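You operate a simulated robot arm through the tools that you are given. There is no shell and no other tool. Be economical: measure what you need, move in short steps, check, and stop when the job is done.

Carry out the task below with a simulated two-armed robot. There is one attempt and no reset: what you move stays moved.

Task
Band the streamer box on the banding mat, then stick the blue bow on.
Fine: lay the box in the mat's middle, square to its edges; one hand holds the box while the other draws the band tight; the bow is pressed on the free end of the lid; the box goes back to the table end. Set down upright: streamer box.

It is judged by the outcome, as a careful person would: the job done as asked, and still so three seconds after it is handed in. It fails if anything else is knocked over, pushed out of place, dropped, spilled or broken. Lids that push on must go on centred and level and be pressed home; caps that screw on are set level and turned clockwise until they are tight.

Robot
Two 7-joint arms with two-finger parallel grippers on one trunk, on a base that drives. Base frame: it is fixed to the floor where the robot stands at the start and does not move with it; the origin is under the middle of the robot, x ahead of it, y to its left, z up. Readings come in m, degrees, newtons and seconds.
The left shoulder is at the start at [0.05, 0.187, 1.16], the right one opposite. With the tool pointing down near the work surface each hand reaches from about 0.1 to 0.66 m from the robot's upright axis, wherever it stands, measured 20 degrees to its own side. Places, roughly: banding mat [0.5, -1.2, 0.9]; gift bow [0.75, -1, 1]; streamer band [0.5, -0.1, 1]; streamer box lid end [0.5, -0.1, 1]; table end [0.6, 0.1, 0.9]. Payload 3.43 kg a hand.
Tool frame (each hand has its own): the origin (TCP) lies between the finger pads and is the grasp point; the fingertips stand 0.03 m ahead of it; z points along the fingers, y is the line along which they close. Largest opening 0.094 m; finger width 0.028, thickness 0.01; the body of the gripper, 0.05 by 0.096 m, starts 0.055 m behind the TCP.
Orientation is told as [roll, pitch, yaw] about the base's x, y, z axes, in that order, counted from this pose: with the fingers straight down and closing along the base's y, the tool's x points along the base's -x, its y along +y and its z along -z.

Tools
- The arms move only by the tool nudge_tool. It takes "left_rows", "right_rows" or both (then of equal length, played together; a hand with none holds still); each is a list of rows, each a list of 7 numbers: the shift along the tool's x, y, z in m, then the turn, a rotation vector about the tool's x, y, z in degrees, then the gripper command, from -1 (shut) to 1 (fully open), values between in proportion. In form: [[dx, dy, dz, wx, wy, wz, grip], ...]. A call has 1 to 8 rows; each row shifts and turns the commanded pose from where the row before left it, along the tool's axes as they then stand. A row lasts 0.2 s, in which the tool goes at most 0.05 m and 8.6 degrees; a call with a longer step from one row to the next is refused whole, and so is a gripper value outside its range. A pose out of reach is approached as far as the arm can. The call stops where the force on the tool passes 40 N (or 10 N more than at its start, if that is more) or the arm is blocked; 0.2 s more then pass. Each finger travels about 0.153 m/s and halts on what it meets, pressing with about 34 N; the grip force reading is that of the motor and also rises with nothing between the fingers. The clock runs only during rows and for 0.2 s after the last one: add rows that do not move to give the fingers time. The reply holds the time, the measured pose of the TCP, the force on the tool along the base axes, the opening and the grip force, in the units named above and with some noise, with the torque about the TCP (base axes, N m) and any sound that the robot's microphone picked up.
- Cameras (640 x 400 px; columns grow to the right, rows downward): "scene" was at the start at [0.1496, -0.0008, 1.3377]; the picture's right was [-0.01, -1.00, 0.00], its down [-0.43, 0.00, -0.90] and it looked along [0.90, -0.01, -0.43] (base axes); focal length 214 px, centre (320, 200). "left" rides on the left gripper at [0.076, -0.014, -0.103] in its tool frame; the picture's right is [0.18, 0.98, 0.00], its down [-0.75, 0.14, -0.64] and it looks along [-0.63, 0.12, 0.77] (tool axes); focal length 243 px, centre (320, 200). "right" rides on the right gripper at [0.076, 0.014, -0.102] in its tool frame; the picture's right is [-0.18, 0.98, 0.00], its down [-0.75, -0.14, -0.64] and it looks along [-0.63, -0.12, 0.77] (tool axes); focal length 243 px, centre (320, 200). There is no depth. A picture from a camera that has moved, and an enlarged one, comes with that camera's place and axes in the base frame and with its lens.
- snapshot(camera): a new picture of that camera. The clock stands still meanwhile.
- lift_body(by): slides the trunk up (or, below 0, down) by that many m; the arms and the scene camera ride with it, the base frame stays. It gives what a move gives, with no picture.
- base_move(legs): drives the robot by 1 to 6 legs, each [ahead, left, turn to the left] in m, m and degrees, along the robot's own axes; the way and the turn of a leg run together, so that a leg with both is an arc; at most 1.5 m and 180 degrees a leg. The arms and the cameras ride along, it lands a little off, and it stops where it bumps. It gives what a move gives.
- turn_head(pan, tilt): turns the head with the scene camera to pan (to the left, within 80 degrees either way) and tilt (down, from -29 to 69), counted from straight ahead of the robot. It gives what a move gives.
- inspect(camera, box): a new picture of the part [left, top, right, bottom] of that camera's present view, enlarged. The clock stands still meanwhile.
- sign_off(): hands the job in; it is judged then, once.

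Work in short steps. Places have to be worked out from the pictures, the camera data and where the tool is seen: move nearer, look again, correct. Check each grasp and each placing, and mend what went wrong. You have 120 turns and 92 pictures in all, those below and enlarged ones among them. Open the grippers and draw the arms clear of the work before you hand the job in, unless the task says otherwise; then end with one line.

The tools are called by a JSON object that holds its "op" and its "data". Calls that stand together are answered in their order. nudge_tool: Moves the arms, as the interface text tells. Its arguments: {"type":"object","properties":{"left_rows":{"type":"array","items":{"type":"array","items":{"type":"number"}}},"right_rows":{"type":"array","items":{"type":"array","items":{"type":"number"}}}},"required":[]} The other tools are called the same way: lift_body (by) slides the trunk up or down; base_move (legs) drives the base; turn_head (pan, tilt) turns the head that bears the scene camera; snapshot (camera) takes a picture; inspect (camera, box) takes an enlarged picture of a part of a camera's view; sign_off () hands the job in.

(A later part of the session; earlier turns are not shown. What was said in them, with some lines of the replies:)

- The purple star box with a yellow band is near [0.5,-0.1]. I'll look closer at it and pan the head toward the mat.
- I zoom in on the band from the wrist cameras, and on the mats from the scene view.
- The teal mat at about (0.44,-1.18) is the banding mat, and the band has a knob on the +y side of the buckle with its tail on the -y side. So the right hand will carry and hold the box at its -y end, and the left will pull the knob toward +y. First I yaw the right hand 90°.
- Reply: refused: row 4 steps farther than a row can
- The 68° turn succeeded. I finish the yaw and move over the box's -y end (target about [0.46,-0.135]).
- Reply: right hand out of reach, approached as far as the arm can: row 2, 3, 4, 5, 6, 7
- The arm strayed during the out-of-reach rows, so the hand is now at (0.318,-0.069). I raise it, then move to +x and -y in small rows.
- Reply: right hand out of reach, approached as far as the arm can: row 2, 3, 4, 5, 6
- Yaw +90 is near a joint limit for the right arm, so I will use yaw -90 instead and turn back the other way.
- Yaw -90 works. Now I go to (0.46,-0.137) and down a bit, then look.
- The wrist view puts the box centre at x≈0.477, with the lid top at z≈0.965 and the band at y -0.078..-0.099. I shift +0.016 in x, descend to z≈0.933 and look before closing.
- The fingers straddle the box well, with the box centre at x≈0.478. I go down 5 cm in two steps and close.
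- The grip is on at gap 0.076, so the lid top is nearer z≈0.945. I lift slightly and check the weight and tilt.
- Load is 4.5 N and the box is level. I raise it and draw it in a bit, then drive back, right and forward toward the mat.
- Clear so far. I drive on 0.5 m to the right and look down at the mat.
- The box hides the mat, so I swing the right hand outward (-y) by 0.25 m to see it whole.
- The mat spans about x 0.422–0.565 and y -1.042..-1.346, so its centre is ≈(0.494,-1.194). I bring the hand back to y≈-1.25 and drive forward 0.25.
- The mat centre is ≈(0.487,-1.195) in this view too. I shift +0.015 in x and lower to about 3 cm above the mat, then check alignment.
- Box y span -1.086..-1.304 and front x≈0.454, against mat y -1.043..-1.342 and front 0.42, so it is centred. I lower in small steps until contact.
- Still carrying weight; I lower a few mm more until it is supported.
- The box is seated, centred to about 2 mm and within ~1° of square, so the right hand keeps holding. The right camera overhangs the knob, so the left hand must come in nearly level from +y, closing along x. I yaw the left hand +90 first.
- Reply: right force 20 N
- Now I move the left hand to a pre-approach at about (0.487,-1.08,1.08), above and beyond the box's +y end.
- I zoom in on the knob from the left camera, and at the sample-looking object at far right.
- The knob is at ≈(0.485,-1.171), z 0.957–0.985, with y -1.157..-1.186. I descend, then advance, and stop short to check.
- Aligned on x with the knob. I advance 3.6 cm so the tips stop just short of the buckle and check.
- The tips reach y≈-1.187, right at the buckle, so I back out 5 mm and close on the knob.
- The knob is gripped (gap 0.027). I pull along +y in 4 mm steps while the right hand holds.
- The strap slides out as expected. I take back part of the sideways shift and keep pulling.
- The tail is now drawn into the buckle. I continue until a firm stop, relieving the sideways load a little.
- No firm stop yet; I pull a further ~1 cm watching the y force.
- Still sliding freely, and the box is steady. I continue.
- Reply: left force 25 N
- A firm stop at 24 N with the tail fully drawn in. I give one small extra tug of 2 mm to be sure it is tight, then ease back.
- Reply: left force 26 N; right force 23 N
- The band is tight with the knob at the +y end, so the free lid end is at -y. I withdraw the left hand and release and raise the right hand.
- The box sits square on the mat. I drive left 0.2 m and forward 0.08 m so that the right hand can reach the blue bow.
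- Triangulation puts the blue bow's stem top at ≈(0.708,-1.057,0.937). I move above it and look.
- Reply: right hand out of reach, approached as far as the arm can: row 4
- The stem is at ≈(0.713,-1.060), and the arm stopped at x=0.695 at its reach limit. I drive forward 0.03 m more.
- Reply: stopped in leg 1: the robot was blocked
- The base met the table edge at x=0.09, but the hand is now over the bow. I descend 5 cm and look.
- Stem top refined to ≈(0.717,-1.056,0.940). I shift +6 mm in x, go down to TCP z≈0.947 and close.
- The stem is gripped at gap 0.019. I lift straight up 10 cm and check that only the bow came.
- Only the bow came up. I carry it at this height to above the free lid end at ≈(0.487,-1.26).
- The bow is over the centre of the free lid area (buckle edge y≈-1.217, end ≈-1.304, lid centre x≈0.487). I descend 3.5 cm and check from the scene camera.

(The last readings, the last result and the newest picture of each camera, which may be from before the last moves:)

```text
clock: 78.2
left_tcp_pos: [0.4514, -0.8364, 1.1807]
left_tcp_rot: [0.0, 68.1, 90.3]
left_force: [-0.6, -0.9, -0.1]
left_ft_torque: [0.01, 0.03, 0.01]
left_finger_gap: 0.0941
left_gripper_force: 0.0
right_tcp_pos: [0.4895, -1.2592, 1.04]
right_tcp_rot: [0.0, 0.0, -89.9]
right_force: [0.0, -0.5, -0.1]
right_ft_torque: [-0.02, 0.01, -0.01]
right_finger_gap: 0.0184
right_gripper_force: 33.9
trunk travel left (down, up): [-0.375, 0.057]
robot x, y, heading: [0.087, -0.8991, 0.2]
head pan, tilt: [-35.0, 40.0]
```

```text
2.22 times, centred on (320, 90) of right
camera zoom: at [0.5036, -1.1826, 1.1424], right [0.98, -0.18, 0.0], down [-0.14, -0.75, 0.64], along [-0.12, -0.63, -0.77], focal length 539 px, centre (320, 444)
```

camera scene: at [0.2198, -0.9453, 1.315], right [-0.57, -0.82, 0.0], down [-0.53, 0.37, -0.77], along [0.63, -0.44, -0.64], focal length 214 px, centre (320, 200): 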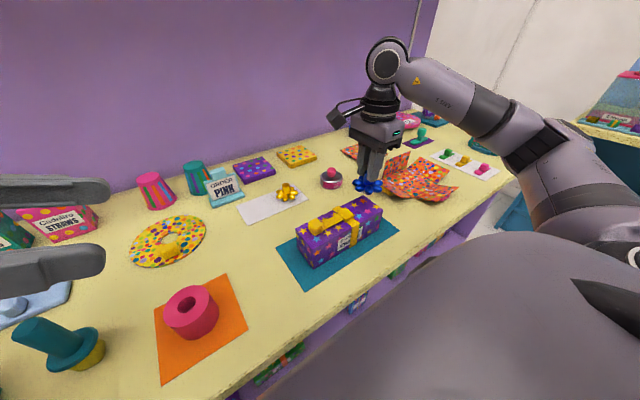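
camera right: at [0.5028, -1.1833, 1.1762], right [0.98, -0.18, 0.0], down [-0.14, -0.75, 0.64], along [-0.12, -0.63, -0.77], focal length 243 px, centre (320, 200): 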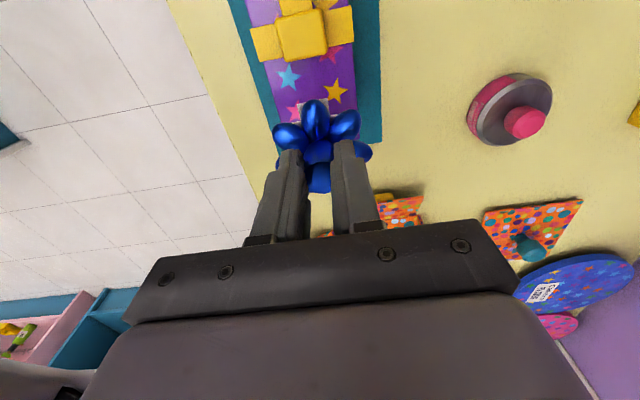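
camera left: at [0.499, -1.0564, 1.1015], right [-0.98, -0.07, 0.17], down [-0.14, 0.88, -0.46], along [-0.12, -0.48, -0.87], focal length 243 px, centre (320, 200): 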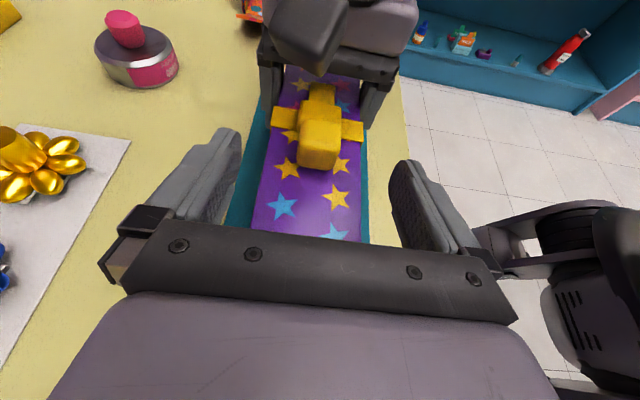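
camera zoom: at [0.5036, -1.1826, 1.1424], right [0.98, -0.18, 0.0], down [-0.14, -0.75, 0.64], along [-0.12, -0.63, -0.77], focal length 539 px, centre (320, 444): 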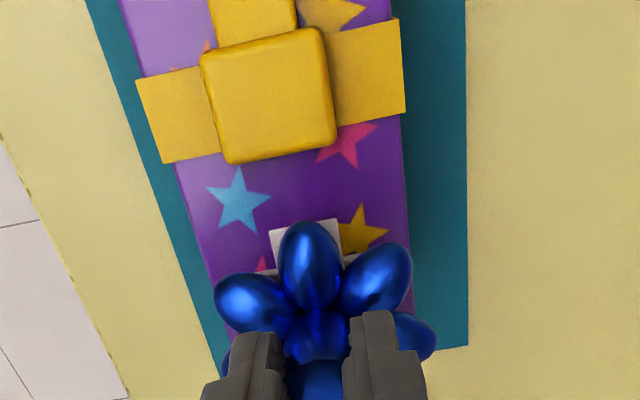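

Well placed. I lower in small steps to contact.

{"op": "nudge_tool", "data": {"right_rows": [[0, -0.001, 0.007, 0, 0, 0, -1], [0, 0, 0.006, 0, 0, 0, -1], [0, 0, 0.003, 0, 0, 0, -1], [0, 0, 0.002, 0, 0, 0, -1], [0, 0, 0.002, 0, 0, 0, -1], [0, 0, 0, 0, 0, 0, -1]]}}

```text
clock: 79.6
left_tcp_pos: [0.4519, -0.8364, 1.1826]
left_tcp_rot: [0.0, 68.1, 90.2]
left_force: [0.0, 0.1, 0.3]
left_ft_torque: [-0.01, 0.03, -0.01]
left_finger_gap: 0.094
left_gripper_force: 0.1
right_tcp_pos: [0.4884, -1.2604, 1.0209]
right_tcp_rot: [0.2, 0.0, -90.0]
right_force: [0.7, -1.3, 5.2]
right_ft_torque: [-0.15, -0.01, -0.01]
right_finger_gap: 0.0183
right_gripper_force: 33.8
trunk travel left (down, up): [-0.375, 0.057]
robot x, y, heading: [0.0929, -0.8972, 0.2]
head pan, tilt: [-35.0, 40.0]
```

Contact at TCP z≈1.021 with 5 N. I press a few mm more to build up firm pressure.

{"op": "nudge_tool", "data": {"right_rows": [[0, 0, 0.002, 0, 0, 0, -1], [0, 0, 0.002, 0, 0, 0, -1], [0, 0, 0.002, 0, 0, 0, -1], [0, 0, 0, 0, 0, 0, -1], [0, 0, 0, 0, 0, 0, -1]]}}

```text
clock: 80.8
left_tcp_pos: [0.4508, -0.8349, 1.1831]
left_tcp_rot: [-0.1, 68.2, 90.2]
left_force: [0.7, -0.7, -0.4]
left_ft_torque: [-0.03, -0.01, 0.02]
left_finger_gap: 0.094
left_gripper_force: 0.1
right_tcp_pos: [0.4885, -1.2586, 1.0144]
right_tcp_rot: [0.1, -0.1, -89.9]
right_force: [3.2, -1.5, 18.6]
right_ft_torque: [-0.17, -0.17, 0.05]
right_finger_gap: 0.0226
right_gripper_force: 33.8
trunk travel left (down, up): [-0.375, 0.057]
robot x, y, heading: [0.0921, -0.8988, 0.0]
head pan, tilt: [-35.0, 40.0]
```

Force is 18.6 N, and the fingers slid slightly down the stem. I press a bit more and hold.

{"op": "nudge_tool", "data": {"right_rows": [[0, 0, 0.002, 0, 0, 0, -1], [0, 0, 0.002, 0, 0, 0, -1], [0, 0, 0, 0, 0, 0, -1], [0, 0, 0, 0, 0, 0, -1]]}}

{"op": "inspect", "data": {"camera": "scene", "box": [290, 130, 430, 280]}}

```text
clock: 81.8
left_tcp_pos: [0.4512, -0.8354, 1.1828]
left_tcp_rot: [-0.1, 68.2, 90.1]
left_force: [0.4, -0.4, 0.3]
left_ft_torque: [-0.04, 0.0, 0.0]
left_finger_gap: 0.0942
left_gripper_force: 0.1
right_tcp_pos: [0.4881, -1.2578, 1.0101]
right_tcp_rot: [0.1, 0.0, -89.9]
right_force: [5.9, 0.5, 19.7]
right_ft_torque: [-0.11, -0.17, 0.05]
right_finger_gap: 0.0224
right_gripper_force: 34.2
trunk travel left (down, up): [-0.375, 0.057]
robot x, y, heading: [0.091, -0.8995, 0.1]
head pan, tilt: [-35.0, 40.0]
```

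```text
2.67 times, centred on (360, 205) of scene
camera zoom: at [0.219, -0.9441, 1.3151], right [-0.57, -0.82, 0.0], down [-0.53, 0.37, -0.77], along [0.63, -0.44, -0.64], focal length 572 px, centre (213, 187)
```

zoom: 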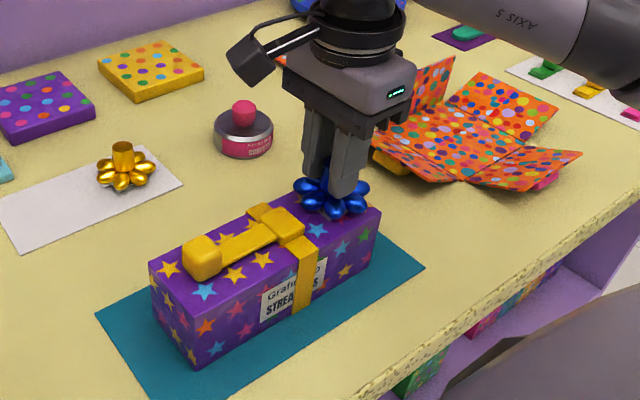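

About 20 N pressed, with the grip beginning to slip. I release, back up and check whether the bow sits flat and stuck.

{"op": "nudge_tool", "data": {"right_rows": [[0, 0, -0.003, 0, 0, 0, -1], [0, 0, 0, 0, 0, 0, -0.2], [0, 0, 0, 0, 0, 0, 0.2], [0, 0, 0, 0, 0, 0, 0.2], [0, 0, -0.02, 0, 0, 0, 0.2], [0, 0, -0.04, 0, 0, 0, 0.2], [0, 0, -0.04, 0, 0, 0, 0.2], [0, 0, 0, 0, 0, 0, 0.2]]}}

{"op": "snapshot", "data": {"camera": "right"}}

{"op": "inspect", "data": {"camera": "scene", "box": [290, 130, 430, 280]}}

```text
clock: 83.6
left_tcp_pos: [0.4524, -0.8359, 1.1817]
left_tcp_rot: [-0.1, 68.1, 90.3]
left_force: [-0.4, -0.2, 0.4]
left_ft_torque: [-0.01, -0.02, 0.05]
left_finger_gap: 0.0939
left_gripper_force: 0.1
right_tcp_pos: [0.4907, -1.261, 1.1161]
right_tcp_rot: [0.0, 0.0, -89.9]
right_force: [0.3, 0.3, -0.2]
right_ft_torque: [0.0, -0.02, -0.01]
right_finger_gap: 0.0564
right_gripper_force: 0.0
trunk travel left (down, up): [-0.375, 0.057]
robot x, y, heading: [0.0918, -0.8989, 0.2]
head pan, tilt: [-35.0, 40.0]
```

```text
31 pictures are left
camera right: at [0.5058, -1.1843, 1.2185], right [0.98, -0.18, 0.0], down [-0.14, -0.75, 0.64], along [-0.12, -0.63, -0.77], focal length 243 px, centre (320, 200)
```

right: 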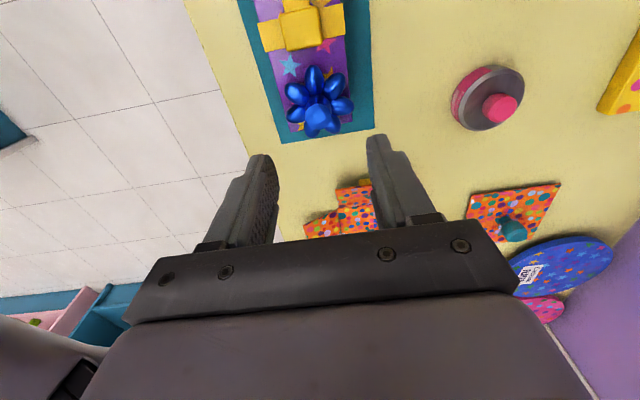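

```text
2.67 times, centred on (360, 205) of scene
camera zoom: at [0.2198, -0.9455, 1.3149], right [-0.57, -0.82, 0.0], down [-0.53, 0.37, -0.77], along [0.63, -0.44, -0.64], focal length 572 px, centre (213, 187)
```

zoom: 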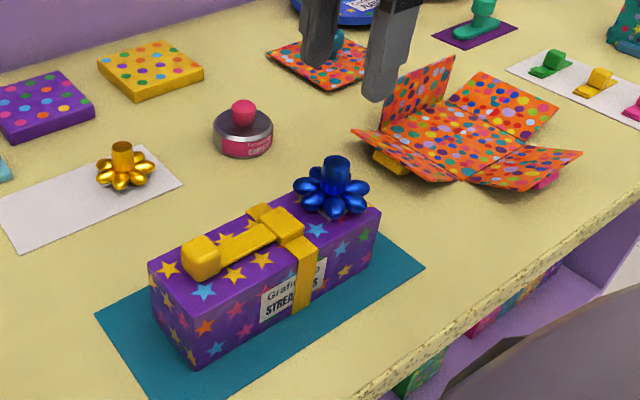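

The bow sits flat and upright on the free end. For good measure I press it home with closed fingers on the stem top.

{"op": "nudge_tool", "data": {"right_rows": [[0, -0.002, 0.02, 0, 0, 0, -0.5], [0, 0, 0.02, 0, 0, 0, -1], [0, 0, 0.015, 0, 0, 0, -1], [0, 0, 0.005, 0, 0, 0, -1], [0, 0, 0.004, 0, 0, 0, -1], [0, 0, 0, 0, 0, 0, -1]]}}

```text
clock: 85.0
left_tcp_pos: [0.4521, -0.8363, 1.1833]
left_tcp_rot: [-0.1, 68.2, 90.2]
left_force: [1.0, -0.2, 0.8]
left_ft_torque: [0.0, -0.03, -0.02]
left_finger_gap: 0.094
left_gripper_force: 0.0
right_tcp_pos: [0.4869, -1.2612, 1.0497]
right_tcp_rot: [0.0, 0.1, -89.9]
right_force: [-0.8, -0.1, -1.1]
right_ft_torque: [-0.03, -0.02, 0.0]
right_finger_gap: 0.0
right_gripper_force: 33.0
trunk travel left (down, up): [-0.375, 0.057]
robot x, y, heading: [0.0901, -0.8975, 0.0]
head pan, tilt: [-35.0, 40.0]
```

No contact yet; I step down slowly.

{"op": "nudge_tool", "data": {"right_rows": [[0, 0, 0.003, 0, 0, 0, -1], [0, 0, 0.003, 0, 0, 0, -1], [0, 0, 0.002, 0, 0, 0, -1], [0, 0, 0.002, 0, 0, 0, -1], [0, 0, 0, 0, 0, 0, -1]]}}

```text
clock: 86.2
left_tcp_pos: [0.4507, -0.8367, 1.1823]
left_tcp_rot: [0.0, 68.1, 90.4]
left_force: [-0.7, 0.0, 0.0]
left_ft_torque: [-0.06, 0.0, -0.03]
left_finger_gap: 0.0938
left_gripper_force: 0.1
right_tcp_pos: [0.4868, -1.2601, 1.041]
right_tcp_rot: [0.0, 0.0, -89.8]
right_force: [-0.9, -0.1, -0.1]
right_ft_torque: [0.0, 0.02, 0.0]
right_finger_gap: 0.0
right_gripper_force: 32.9
trunk travel left (down, up): [-0.375, 0.057]
robot x, y, heading: [0.0937, -0.8941, 0.4]
head pan, tilt: [-35.0, 40.0]
```

{"op": "nudge_tool", "data": {"right_rows": [[0, 0, 0.003, 0, 0, 0, -1], [0, 0, 0.002, 0, 0, 0, -1], [0, 0, 0.002, 0, 0, 0, -1], [0, 0, 0.002, 0, 0, 0, -1], [0, 0, 0, 0, 0, 0, -1]]}}

{"op": "inspect", "data": {"camera": "scene", "box": [330, 150, 420, 230]}}

```text
clock: 87.4
left_tcp_pos: [0.4503, -0.8356, 1.1828]
left_tcp_rot: [-0.3, 68.2, 90.0]
left_force: [0.5, 1.0, 0.8]
left_ft_torque: [0.01, 0.0, 0.03]
left_finger_gap: 0.0937
left_gripper_force: 0.0
right_tcp_pos: [0.4866, -1.2604, 1.0355]
right_tcp_rot: [0.5, -0.1, -90.0]
right_force: [1.6, -8.2, 32.4]
right_ft_torque: [-0.43, -0.14, 0.08]
right_finger_gap: 0.0
right_gripper_force: 32.6
trunk travel left (down, up): [-0.375, 0.057]
robot x, y, heading: [0.0902, -0.8954, 0.1]
head pan, tilt: [-35.0, 40.0]
```

```text
5.00 times, centred on (375, 190) of scene
camera zoom: at [0.2178, -0.9445, 1.3157], right [-0.57, -0.82, 0.0], down [-0.53, 0.37, -0.77], along [0.63, -0.44, -0.64], focal length 1072 px, centre (45, 250)
```

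zoom: 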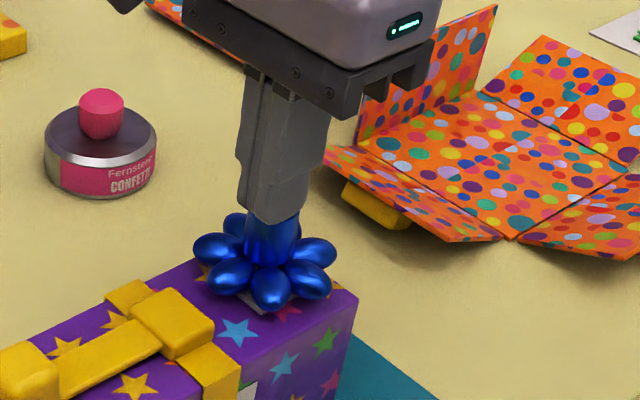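

Pressed home at 32 N. Now I raise the right hand and move over the strap section between knob and buckle (y≈-1.16), which clears both the bow and the knob for carrying.

{"op": "nudge_tool", "data": {"right_rows": [[0, 0, -0.03, 0, 0, 0, -1], [0, 0, -0.04, 0, 0, 0, -0.5], [0, 0, -0.03, 0, 0, 0, 0.5], [0.035, 0, 0, 0, 0, 0, 1], [0.035, 0, 0, 0, 0, 0, 1], [0.03, 0, 0, 0, 0, 0, 1], [0, 0, 0, 0, 0, 0, 1]]}}

{"op": "snapshot", "data": {"camera": "right"}}

{"op": "inspect", "data": {"camera": "scene", "box": [270, 120, 430, 290]}}

```text
clock: 89.0
left_tcp_pos: [0.4528, -0.8369, 1.1815]
left_tcp_rot: [0.1, 68.2, 90.2]
left_force: [1.0, -0.3, 0.1]
left_ft_torque: [0.02, -0.02, 0.0]
left_finger_gap: 0.0939
left_gripper_force: 0.1
right_tcp_pos: [0.4847, -1.1599, 1.1307]
right_tcp_rot: [0.0, 0.0, -90.0]
right_force: [-0.4, 0.5, 0.3]
right_ft_torque: [0.01, 0.01, -0.03]
right_finger_gap: 0.0938
right_gripper_force: 0.0
trunk travel left (down, up): [-0.375, 0.057]
robot x, y, heading: [0.093, -0.8949, -0.0]
head pan, tilt: [-35.0, 40.0]
```

```text
28 pictures are left
camera right: at [0.4995, -1.0821, 1.2334], right [0.98, -0.18, 0.0], down [-0.14, -0.75, 0.64], along [-0.12, -0.63, -0.77], focal length 243 px, centre (320, 200)
```

right: 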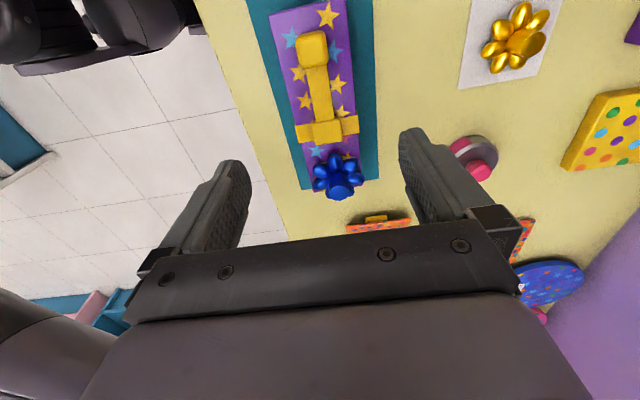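

```text
2.35 times, centred on (350, 205) of scene
camera zoom: at [0.2197, -0.9455, 1.315], right [-0.57, -0.82, 0.0], down [-0.53, 0.37, -0.77], along [0.63, -0.44, -0.64], focal length 505 px, centre (249, 188)
```

zoom: 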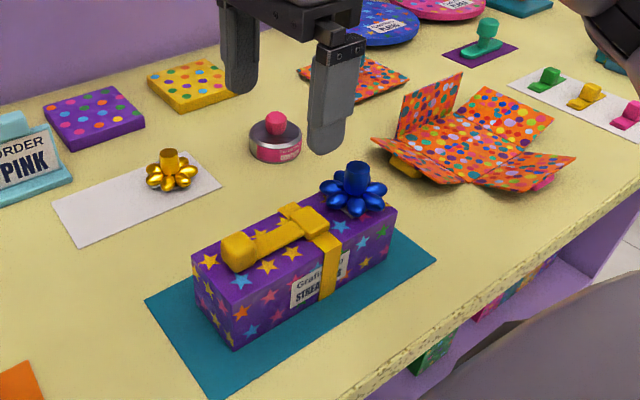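

The gap between knob (-1.134) and buckle (-1.188) is centred at -1.161 under the hand. I descend to just above the lid and check.

{"op": "nudge_tool", "data": {"right_rows": [[-0.001, 0.002, 0.04, 0, 0, 0, 1], [0, 0, 0.04, 0, 0, 0, 1], [0, 0, 0.04, 0, 0, 0, 1], [0, 0, 0.025, 0, 0, 0, 1], [0, 0, 0, 0, 0, 0, 1]]}}

{"op": "snapshot", "data": {"camera": "right"}}

```text
clock: 90.2
left_tcp_pos: [0.4521, -0.837, 1.1824]
left_tcp_rot: [0.1, 68.0, 90.2]
left_force: [0.4, -0.1, -0.1]
left_ft_torque: [0.01, 0.05, 0.0]
left_finger_gap: 0.094
left_gripper_force: 0.1
right_tcp_pos: [0.4876, -1.1581, 0.9853]
right_tcp_rot: [0.0, 0.1, -89.9]
right_force: [0.2, 1.0, -0.5]
right_ft_torque: [0.0, 0.02, -0.01]
right_finger_gap: 0.0939
right_gripper_force: 0.0
trunk travel left (down, up): [-0.375, 0.057]
robot x, y, heading: [0.0917, -0.9, 0.0]
head pan, tilt: [-35.0, 40.0]
```

```text
26 pictures are left
camera right: at [0.5024, -1.0818, 1.0878], right [0.98, -0.18, 0.0], down [-0.14, -0.75, 0.64], along [-0.12, -0.63, -0.77], focal length 243 px, centre (320, 200)
```

right: 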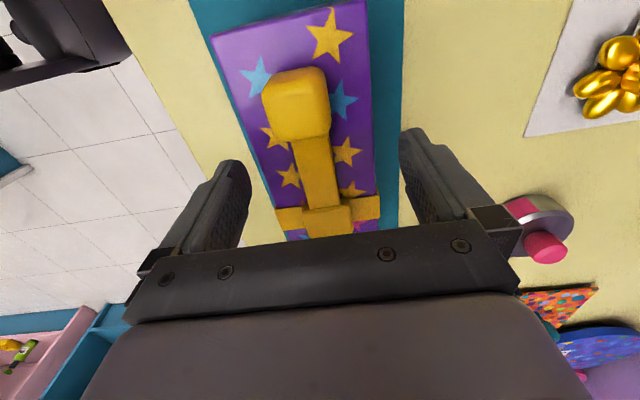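

Clear on both sides. I go down 4.7 cm and close.

{"op": "nudge_tool", "data": {"right_rows": [[0, 0, 0.025, 0, 0, 0, 1], [0, 0, 0.022, 0, 0, 0, 1], [0, 0, 0, 0, 0, 0, 1], [0, 0, 0, 0, 0, 0, 0.3], [0, 0, 0, 0, 0, 0, -0.3], [0, 0, 0, 0, 0, 0, -1], [0, 0, 0, 0, 0, 0, -1], [0, 0, 0, 0, 0, 0, -1]]}}

{"op": "nudge_tool", "data": {"right_rows": [[0, 0, -0.01, 0, 0, 0, -1], [0, 0, -0.02, 0, 0, 0, -1], [0, 0, 0, 0, 0, 0, -1]]}}

{"op": "inspect", "data": {"camera": "scene", "box": [270, 120, 430, 290]}}

```text
clock: 92.0
left_tcp_pos: [0.4512, -0.8371, 1.1823]
left_tcp_rot: [0.2, 68.1, 90.3]
left_force: [-0.2, -0.2, 0.1]
left_ft_torque: [-0.05, 0.01, 0.0]
left_finger_gap: 0.094
left_gripper_force: 0.0
right_tcp_pos: [0.489, -1.1595, 0.9388]
right_tcp_rot: [-0.1, -0.1, -89.9]
right_force: [0.0, 0.5, -0.2]
right_ft_torque: [0.28, 0.0, 0.1]
right_finger_gap: 0.0764
right_gripper_force: 33.8
trunk travel left (down, up): [-0.375, 0.057]
robot x, y, heading: [0.0927, -0.8974, -0.1]
head pan, tilt: [-35.0, 40.0]
```

```text
clock: 92.8
left_tcp_pos: [0.4516, -0.8367, 1.1831]
left_tcp_rot: [0.0, 68.1, 90.3]
left_force: [0.0, 0.1, -0.2]
left_ft_torque: [0.02, -0.01, 0.02]
left_finger_gap: 0.0939
left_gripper_force: 0.1
right_tcp_pos: [0.4887, -1.1606, 0.9684]
right_tcp_rot: [-0.1, 0.0, -89.9]
right_force: [0.3, -1.2, -4.9]
right_ft_torque: [0.11, -0.01, 0.02]
right_finger_gap: 0.0763
right_gripper_force: 34.4
trunk travel left (down, up): [-0.375, 0.057]
robot x, y, heading: [0.0921, -0.8979, -0.0]
head pan, tilt: [-35.0, 40.0]
```

```text
2.35 times, centred on (350, 205) of scene
camera zoom: at [0.22, -0.9456, 1.3149], right [-0.57, -0.82, 0.0], down [-0.53, 0.37, -0.77], along [0.63, -0.44, -0.64], focal length 505 px, centre (249, 188)
```

zoom: 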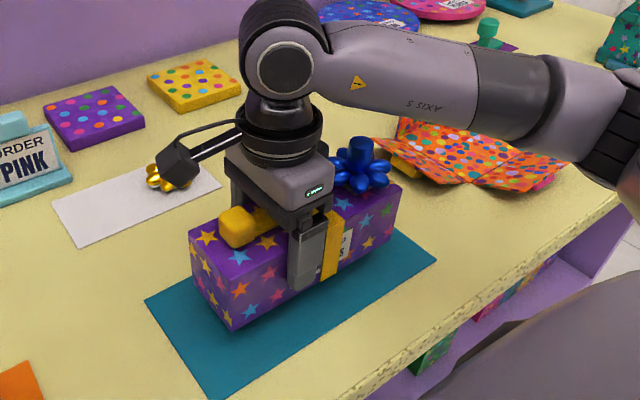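

Lifted level at 4.9 N. I raise the box further while un-pitching the left hand to point down.

{"op": "nudge_tool", "data": {"right_rows": [[0, 0, -0.02, 0, 0, 0, -1], [0, 0, -0.02, 0, 0, 0, -1], [0, 0, -0.02, 0, 0, 0, -1], [0, 0, -0.02, 0, 0, 0, -1], [0, 0, -0.02, 0, 0, 0, -1], [0, 0, -0.02, 0, 0, 0, -1], [0, 0, -0.02, 0, 0, 0, -1], [0, 0, -0.02, 0, 0, 0, -1]], "left_rows": [[0, 0, 0, 0, -8.5, 0, 0], [0, 0, 0, 0, -8.5, 0, 0], [0, 0, 0, 0, -8.5, 0, 0], [0, 0, 0, 0, -8.5, 0, 0], [0, 0, 0, 0, -8.5, 0, 0], [0, 0, 0, 0, -8.5, 0, 0], [0, 0, 0, 0, -8.5, 0, 0], [0, 0, 0, 0, -8.5, 0, 0]]}}

{"op": "base_move", "data": {"legs": [[-0.3, 0, 0]]}}

{"op": "nudge_tool", "data": {"right_rows": [[0.02, 0.015, 0, 0, 0, 0, -1], [0.028, 0.02, 0, 0, 0, 0, -1], [0.028, 0.02, 0, 0, 0, 0, -1], [0.028, 0.02, 0, 0, 0, 0, -1], [0.026, 0.025, 0, 0, 0, 0, -1], [0, 0, 0, 0, 0, 0, -1]], "left_rows": [[-0.02, 0.02, -0.01, 0, 0, 0, 0], [-0.02, 0.02, -0.01, 0, 0, 0, 0], [-0.02, 0, -0.01, 0, 0, 0, 0], [-0.02, 0, -0.01, 0, 0, 0, 0], [-0.02, 0, 0, 0, 0, 0, 0], [0, 0, 0, 0, 0, 0, 0]]}}

{"op": "turn_head", "data": {"pan": 45, "tilt": 30}}

{"op": "snapshot", "data": {"camera": "scene"}}

```text
clock: 94.6
left_tcp_pos: [0.4513, -0.836, 1.182]
left_tcp_rot: [0.1, -0.1, 90.3]
left_force: [0.3, -0.3, -0.3]
left_ft_torque: [0.01, -0.01, 0.0]
left_finger_gap: 0.047
left_gripper_force: 0.1
right_tcp_pos: [0.4878, -1.1624, 1.129]
right_tcp_rot: [0.0, 0.0, -89.9]
right_force: [-0.8, -0.3, -3.8]
right_ft_torque: [0.18, 0.0, -0.02]
right_finger_gap: 0.0763
right_gripper_force: 33.8
trunk travel left (down, up): [-0.375, 0.057]
robot x, y, heading: [0.0967, -0.8931, 0.1]
head pan, tilt: [-35.0, 40.0]
```

```text
clock: 96.6
left_tcp_pos: [0.1551, -0.8389, 1.1814]
left_tcp_rot: [0.0, 0.1, 90.0]
left_force: [-0.6, 0.0, 0.7]
left_ft_torque: [0.01, -0.02, 0.01]
left_finger_gap: 0.0471
left_gripper_force: 0.1
right_tcp_pos: [0.1918, -1.1635, 1.1287]
right_tcp_rot: [0.1, 0.1, -90.1]
right_force: [-0.4, -0.2, -4.5]
right_ft_torque: [0.15, -0.02, -0.04]
right_finger_gap: 0.0763
right_gripper_force: 34.6
trunk travel left (down, up): [-0.375, 0.057]
robot x, y, heading: [-0.2068, -0.8984, 0.0]
head pan, tilt: [-35.0, 40.0]
```

```text
clock: 98.0
left_tcp_pos: [0.1142, -0.7376, 1.2216]
left_tcp_rot: [0.0, 0.1, 89.9]
left_force: [-0.1, 0.3, -0.2]
left_ft_torque: [0.0, -0.01, 0.01]
left_finger_gap: 0.0471
left_gripper_force: 0.1
right_tcp_pos: [0.2917, -1.0347, 1.1271]
right_tcp_rot: [0.0, 0.0, -90.2]
right_force: [1.0, -0.4, -4.3]
right_ft_torque: [0.14, 0.05, 0.03]
right_finger_gap: 0.0763
right_gripper_force: 33.9
trunk travel left (down, up): [-0.375, 0.057]
robot x, y, heading: [-0.2032, -0.8935, -0.0]
head pan, tilt: [-35.0, 40.0]
```

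```text
clock: 99.6
left_tcp_pos: [0.1137, -0.7385, 1.2216]
left_tcp_rot: [0.0, 0.1, 89.9]
left_force: [0.3, 0.4, 0.3]
left_ft_torque: [0.0, -0.02, 0.01]
left_finger_gap: 0.0471
left_gripper_force: 0.1
right_tcp_pos: [0.2918, -1.034, 1.1273]
right_tcp_rot: [-0.1, -0.1, -90.1]
right_force: [-0.3, -0.4, -4.7]
right_ft_torque: [0.14, -0.01, 0.0]
right_finger_gap: 0.0762
right_gripper_force: 34.0
trunk travel left (down, up): [-0.375, 0.057]
robot x, y, heading: [-0.201, -0.8937, 0.1]
head pan, tilt: [45.0, 30.0]
```

```text
24 pictures are left
camera scene: at [-0.0815, -0.8333, 1.3303], right [0.7, -0.71, 0.0], down [-0.36, -0.35, -0.87], along [0.61, 0.61, -0.5], focal length 214 px, centre (320, 200)
```

scene: 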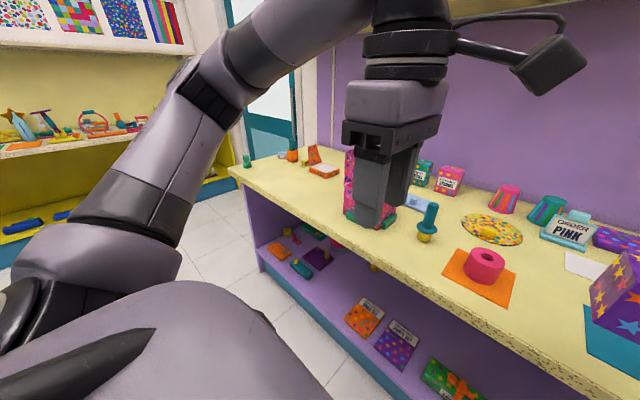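

The floor to the left is clear. I strafe 1.14 m left and look.

{"op": "base_move", "data": {"legs": [[0, 0.6, 0], [0, 0.54, 0]]}}

{"op": "turn_head", "data": {"pan": 0, "tilt": 40}}

{"op": "snapshot", "data": {"camera": "scene"}}

```text
clock: 110.2
left_tcp_pos: [0.1277, 0.4056, 1.2221]
left_tcp_rot: [0.1, 0.1, 89.6]
left_force: [-1.2, 0.5, 0.4]
left_ft_torque: [0.01, -0.01, 0.02]
left_finger_gap: 0.0468
left_gripper_force: 0.0
right_tcp_pos: [0.3047, 0.1076, 1.1272]
right_tcp_rot: [0.0, 0.0, -90.4]
right_force: [1.2, 0.5, -4.7]
right_ft_torque: [0.12, 0.03, -0.01]
right_finger_gap: 0.0762
right_gripper_force: 34.3
trunk travel left (down, up): [-0.375, 0.057]
robot x, y, heading: [-0.1892, 0.2511, -0.9]
head pan, tilt: [45.0, 30.0]
```

```text
clock: 111.3
left_tcp_pos: [0.1284, 0.405, 1.223]
left_tcp_rot: [0.0, 0.1, 89.6]
left_force: [-0.7, 0.5, 0.5]
left_ft_torque: [-0.05, 0.02, 0.0]
left_finger_gap: 0.047
left_gripper_force: 0.0
right_tcp_pos: [0.304, 0.1068, 1.1271]
right_tcp_rot: [-0.1, 0.0, -90.5]
right_force: [0.3, -0.5, -4.7]
right_ft_torque: [0.15, -0.01, 0.02]
right_finger_gap: 0.0764
right_gripper_force: 33.9
trunk travel left (down, up): [-0.375, 0.057]
robot x, y, heading: [-0.1926, 0.2479, -0.4]
head pan, tilt: [0.0, 40.0]
```

```text
23 pictures are left
camera scene: at [-0.0472, 0.2469, 1.3149], right [-0.01, -1.0, 0.0], down [-0.64, 0.01, -0.77], along [0.77, -0.01, -0.64], focal length 214 px, centre (320, 200)
```

scene: 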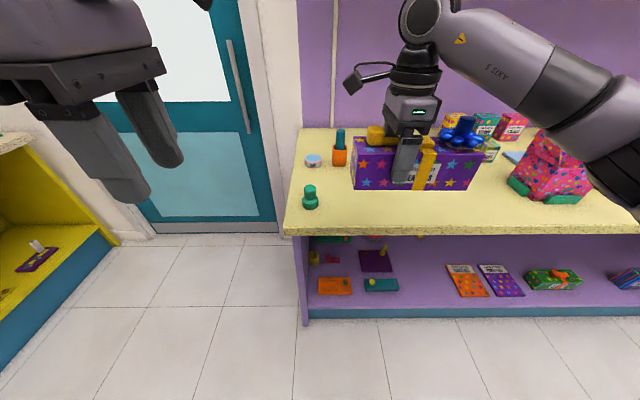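

Clear. I drive forward 0.25 m and look down at the free area.

{"op": "base_move", "data": {"legs": [[0.25, 0, 0.4]]}}

{"op": "turn_head", "data": {"pan": -10, "tilt": 45}}

{"op": "snapshot", "data": {"camera": "scene"}}

{"op": "snapshot", "data": {"camera": "right"}}

```text
clock: 113.2
left_tcp_pos: [0.3833, 0.4055, 1.2212]
left_tcp_rot: [-0.1, 0.1, 89.9]
left_force: [0.6, 0.3, -1.1]
left_ft_torque: [-0.01, 0.02, 0.01]
left_finger_gap: 0.0471
left_gripper_force: 0.1
right_tcp_pos: [0.5605, 0.1094, 1.1272]
right_tcp_rot: [-0.1, 0.0, -90.3]
right_force: [-0.2, 0.5, -4.9]
right_ft_torque: [0.12, 0.04, 0.03]
right_finger_gap: 0.0763
right_gripper_force: 34.2
trunk travel left (down, up): [-0.375, 0.057]
robot x, y, heading: [0.0629, 0.248, -0.2]
head pan, tilt: [0.0, 40.0]
```

```text
clock: 113.9
left_tcp_pos: [0.3815, 0.4068, 1.2218]
left_tcp_rot: [-0.1, 0.1, 89.8]
left_force: [-0.4, -0.8, -0.2]
left_ft_torque: [-0.03, -0.01, 0.0]
left_finger_gap: 0.0467
left_gripper_force: 0.0
right_tcp_pos: [0.5604, 0.1087, 1.1271]
right_tcp_rot: [0.0, 0.0, -90.2]
right_force: [0.1, -0.5, -4.2]
right_ft_torque: [0.19, 0.01, 0.02]
right_finger_gap: 0.0763
right_gripper_force: 34.0
trunk travel left (down, up): [-0.375, 0.057]
robot x, y, heading: [0.0657, 0.2475, 0.1]
head pan, tilt: [-10.0, 45.0]
```

```text
22 pictures are left
camera scene: at [0.2026, 0.232, 1.3077], right [-0.18, -0.98, 0.0], down [-0.7, 0.12, -0.71], along [0.7, -0.12, -0.71], focal length 214 px, centre (320, 200)
```

scene: 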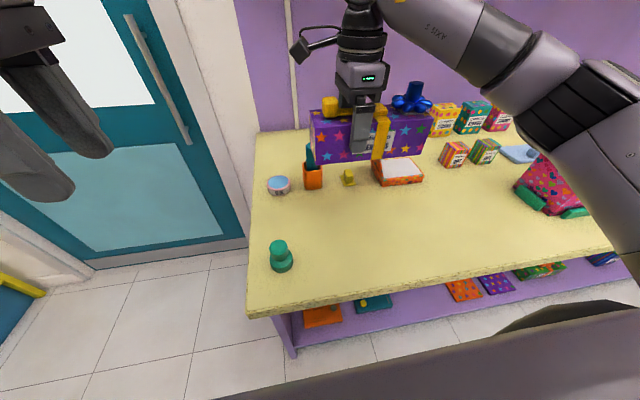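

```text
21 pictures are left
camera right: at [0.5752, 0.1857, 1.2298], right [0.98, -0.19, 0.0], down [-0.14, -0.75, 0.64], along [-0.12, -0.63, -0.77], focal length 243 px, centre (320, 200)
```

right: 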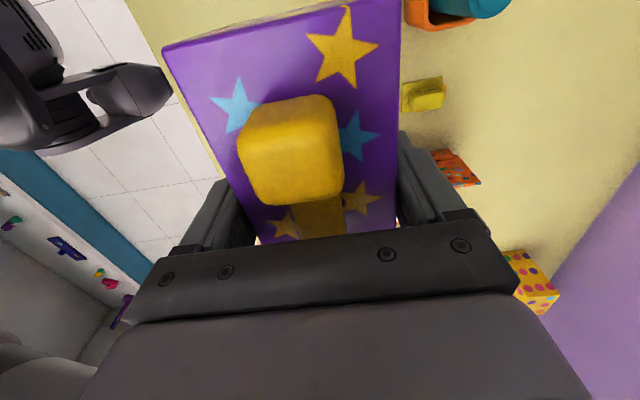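

Neighbours (stamp, cup, tray) all start at x≥0.64, so the box at ≈(0.557,0.074) is clear. I lower to about 1 cm above the table.

{"op": "nudge_tool", "data": {"right_rows": [[0, -0.004, 0.03, 0, 0, 0, -1], [0, 0, 0.035, 0, 0, 0, -1], [0, 0, 0.035, 0, 0, 0, -1], [0, 0, 0.035, 0, 0, 0, -1], [0, 0, 0.025, 0, 0, 0, -1], [0, 0, 0.018, 0, 0, 0, -1], [0, 0, 0, 0, 0, 0, -1]]}}

{"op": "inspect", "data": {"camera": "scene", "box": [250, 110, 470, 270]}}

```text
clock: 115.5
left_tcp_pos: [0.3823, 0.4056, 1.2217]
left_tcp_rot: [0.0, 0.1, 89.9]
left_force: [0.7, 0.0, -0.3]
left_ft_torque: [-0.02, -0.01, -0.01]
left_finger_gap: 0.0469
left_gripper_force: 0.1
right_tcp_pos: [0.5562, 0.1093, 0.9489]
right_tcp_rot: [0.1, 0.0, -90.2]
right_force: [0.0, -0.3, -4.5]
right_ft_torque: [0.13, 0.01, -0.01]
right_finger_gap: 0.0762
right_gripper_force: 33.8
trunk travel left (down, up): [-0.375, 0.057]
robot x, y, heading: [0.0623, 0.247, -0.2]
head pan, tilt: [-10.0, 45.0]
```

```text
2.50 times, centred on (360, 190) of scene
camera zoom: at [0.2025, 0.232, 1.3076], right [-0.18, -0.98, 0.0], down [-0.7, 0.13, -0.71], along [0.7, -0.13, -0.71], focal length 536 px, centre (220, 225)
```

zoom: 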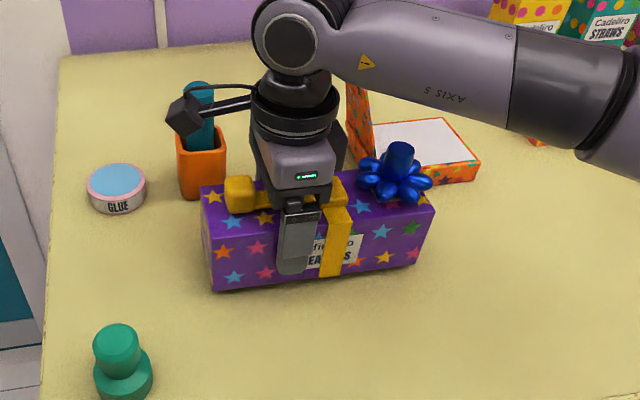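

Clear of all neighbours. I lower the last centimetre to contact.

{"op": "nudge_tool", "data": {"right_rows": [[0, 0, 0.006, 0, 0, 0, -1], [0, 0, 0.002, 0, 0, 0, -1], [0, 0, 0.002, 0, 0, 0, -1], [0, 0, 0.001, 0, 0, 0, -1], [0, 0, 0, 0, 0, 0, -1]]}}

```text
clock: 116.7
left_tcp_pos: [0.3826, 0.4068, 1.2221]
left_tcp_rot: [0.0, 0.1, 89.9]
left_force: [0.4, 0.5, -1.1]
left_ft_torque: [-0.01, 0.02, -0.01]
left_finger_gap: 0.0468
left_gripper_force: 0.1
right_tcp_pos: [0.5565, 0.1099, 0.9377]
right_tcp_rot: [0.0, 0.0, -90.3]
right_force: [-0.7, -0.3, -3.9]
right_ft_torque: [0.1, -0.03, -0.01]
right_finger_gap: 0.0764
right_gripper_force: 34.2
trunk travel left (down, up): [-0.375, 0.057]
robot x, y, heading: [0.0636, 0.2467, -0.1]
head pan, tilt: [-10.0, 45.0]
```

{"op": "nudge_tool", "data": {"right_rows": [[0, 0, 0.001, 0, 0, 0, -1], [0, 0, 0.001, 0, 0, 0, -1], [0, 0, 0.001, 0, 0, 0, -1], [0, 0, 0, 0, 0, 0, -1]]}}

```text
clock: 117.7
left_tcp_pos: [0.3818, 0.4067, 1.2218]
left_tcp_rot: [0.0, 0.2, 89.8]
left_force: [-1.0, -0.4, 0.1]
left_ft_torque: [0.01, 0.0, -0.01]
left_finger_gap: 0.0469
left_gripper_force: 0.0
right_tcp_pos: [0.5563, 0.1103, 0.9363]
right_tcp_rot: [0.0, 0.0, -90.1]
right_force: [2.0, 2.3, 6.1]
right_ft_torque: [-1.06, 0.28, 0.11]
right_finger_gap: 0.0761
right_gripper_force: 33.7
trunk travel left (down, up): [-0.375, 0.057]
robot x, y, heading: [0.062, 0.2487, -0.2]
head pan, tilt: [-10.0, 45.0]
```

The box is supported at z≈0.936. I open and draw straight up.

{"op": "nudge_tool", "data": {"right_rows": [[0, 0, -0.001, 0, 0, 0, -1], [0, 0, 0, 0, 0, 0, -0.3], [0, 0, 0, 0, 0, 0, 0.6], [0, 0, 0, 0, 0, 0, 1], [0, 0, 0, 0, 0, 0, 1], [0, 0, -0.03, 0, 0, 0, 1], [0, 0, -0.045, 0, 0, 0, 1], [0, 0, -0.045, 0, 0, 0, 1]]}}

{"op": "nudge_tool", "data": {"right_rows": [[0, 0, -0.045, 0, 0, 0, 1], [0, 0, -0.03, 0, 0, 0, 1], [0, -0.04, 0, 0, 0, 0, 1], [0, -0.04, 0, 0, 0, 0, 1], [0, -0.04, 0, 0, 0, 0, 1], [0, -0.04, 0, 0, 0, 0, 1]]}}

{"op": "base_move", "data": {"legs": [[-0.2, 0, 0]]}}

{"op": "snapshot", "data": {"camera": "scene"}}

{"op": "inspect", "data": {"camera": "scene", "box": [260, 60, 500, 210]}}

```text
clock: 119.5
left_tcp_pos: [0.3815, 0.4067, 1.2219]
left_tcp_rot: [0.0, 0.0, 89.8]
left_force: [-0.3, -0.3, 0.4]
left_ft_torque: [-0.01, 0.02, -0.01]
left_finger_gap: 0.047
left_gripper_force: 0.0
right_tcp_pos: [0.5556, 0.1094, 1.0576]
right_tcp_rot: [-0.1, 0.1, -90.2]
right_force: [-0.2, 0.1, -1.0]
right_ft_torque: [-0.01, 0.01, 0.03]
right_finger_gap: 0.094
right_gripper_force: 0.2
trunk travel left (down, up): [-0.375, 0.057]
robot x, y, heading: [0.0676, 0.2492, -0.1]
head pan, tilt: [-10.0, 45.0]
```

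```text
clock: 120.9
left_tcp_pos: [0.3817, 0.4061, 1.2227]
left_tcp_rot: [0.0, 0.1, 89.8]
left_force: [0.6, -0.7, 0.0]
left_ft_torque: [0.01, -0.01, -0.01]
left_finger_gap: 0.0468
left_gripper_force: 0.0
right_tcp_pos: [0.3949, 0.1071, 1.1306]
right_tcp_rot: [0.0, 0.1, -90.2]
right_force: [-1.0, -0.3, -0.8]
right_ft_torque: [-0.04, -0.01, -0.02]
right_finger_gap: 0.094
right_gripper_force: 0.1
trunk travel left (down, up): [-0.375, 0.057]
robot x, y, heading: [0.064, 0.2448, -0.2]
head pan, tilt: [-10.0, 45.0]
```

```text
clock: 122.5
left_tcp_pos: [0.1847, 0.4066, 1.2216]
left_tcp_rot: [-0.1, 0.1, 90.0]
left_force: [-0.4, 0.3, 0.0]
left_ft_torque: [-0.01, -0.06, 0.01]
left_finger_gap: 0.0468
left_gripper_force: 0.0
right_tcp_pos: [0.2003, 0.109, 1.1317]
right_tcp_rot: [0.0, 0.0, -90.1]
right_force: [-0.1, 0.7, -0.1]
right_ft_torque: [0.0, 0.01, -0.02]
right_finger_gap: 0.094
right_gripper_force: 0.0
trunk travel left (down, up): [-0.375, 0.057]
robot x, y, heading: [-0.1322, 0.2456, 0.0]
head pan, tilt: [-10.0, 45.0]
```

```text
19 pictures are left
camera scene: at [0.0054, 0.2328, 1.3078], right [-0.18, -0.98, 0.0], down [-0.7, 0.12, -0.71], along [0.7, -0.12, -0.71], focal length 214 px, centre (320, 200)
```

scene: 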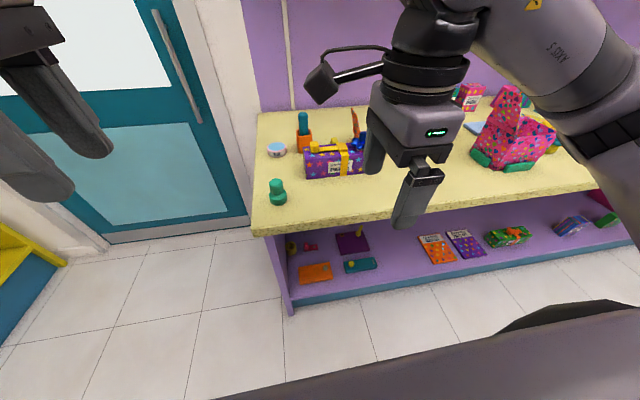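

```text
2.67 times, centred on (380, 135) of scene
camera zoom: at [0.0054, 0.2328, 1.3078], right [-0.18, -0.98, 0.0], down [-0.7, 0.12, -0.71], along [0.7, -0.12, -0.71], focal length 572 px, centre (160, 373)
```

zoom: 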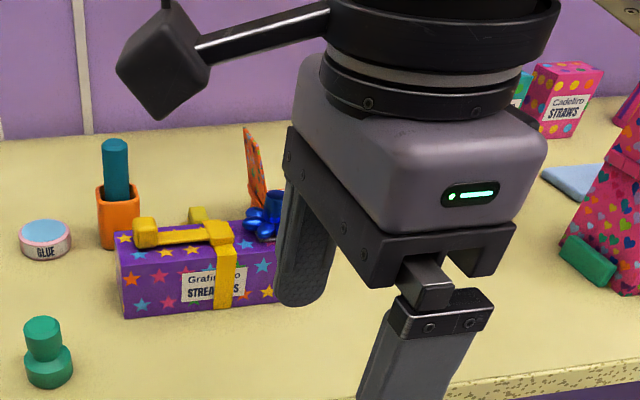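

The box stands upright. I swing the right hand aside and verify the bow and neighbours; left gripper opens too.

{"op": "nudge_tool", "data": {"right_rows": [[-0.04, 0, 0, 0, 0, 0, 1], [-0.04, 0, 0, 0, 0, 0, 1], [-0.04, 0, 0, 0, 0, 0, 1], [-0.04, 0, 0, 0, 0, 0, 1], [-0.04, 0, 0, 0, 0, 0, 1]], "left_rows": [[0, 0, 0, 0, 0, 0, 1], [0, 0, 0, 0, 0, 0, 1], [0, 0, 0, 0, 0, 0, 1], [0, 0, 0, 0, 0, 0, 1], [0, 0, 0, 0, 0, 0, 1]]}}

{"op": "inspect", "data": {"camera": "scene", "box": [250, 80, 410, 210]}}

```text
clock: 123.7
left_tcp_pos: [0.1855, 0.4062, 1.2222]
left_tcp_rot: [0.1, 0.1, 90.0]
left_force: [-0.5, -1.1, -0.3]
left_ft_torque: [0.02, 0.01, -0.03]
left_finger_gap: 0.0941
left_gripper_force: 0.1
right_tcp_pos: [0.1996, -0.0941, 1.1306]
right_tcp_rot: [0.1, 0.0, -90.1]
right_force: [-0.4, -0.1, 0.5]
right_ft_torque: [0.03, -0.04, -0.02]
right_finger_gap: 0.0942
right_gripper_force: 0.0
trunk travel left (down, up): [-0.375, 0.057]
robot x, y, heading: [-0.1298, 0.2465, -0.1]
head pan, tilt: [-10.0, 45.0]
```

```text
3.08 times, centred on (330, 145) of scene
camera zoom: at [0.0058, 0.2323, 1.3077], right [-0.18, -0.98, 0.0], down [-0.7, 0.12, -0.71], along [0.7, -0.12, -0.71], focal length 660 px, centre (289, 369)
```

zoom: 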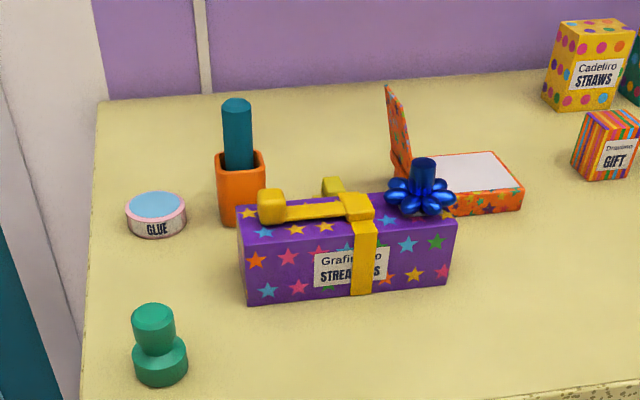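

The box is upright at the table end, the band is tight, the bow sits flat on the free lid end, and nothing else has been disturbed. I hand it in.

{"op": "sign_off", "data": {}}

```text
The job is handed in.
```

The streamer box was banded on the teal mat, the blue bow is pressed on the free end of the lid, and the box stands upright back at the table end, clear of everything around it. I handed the job in.
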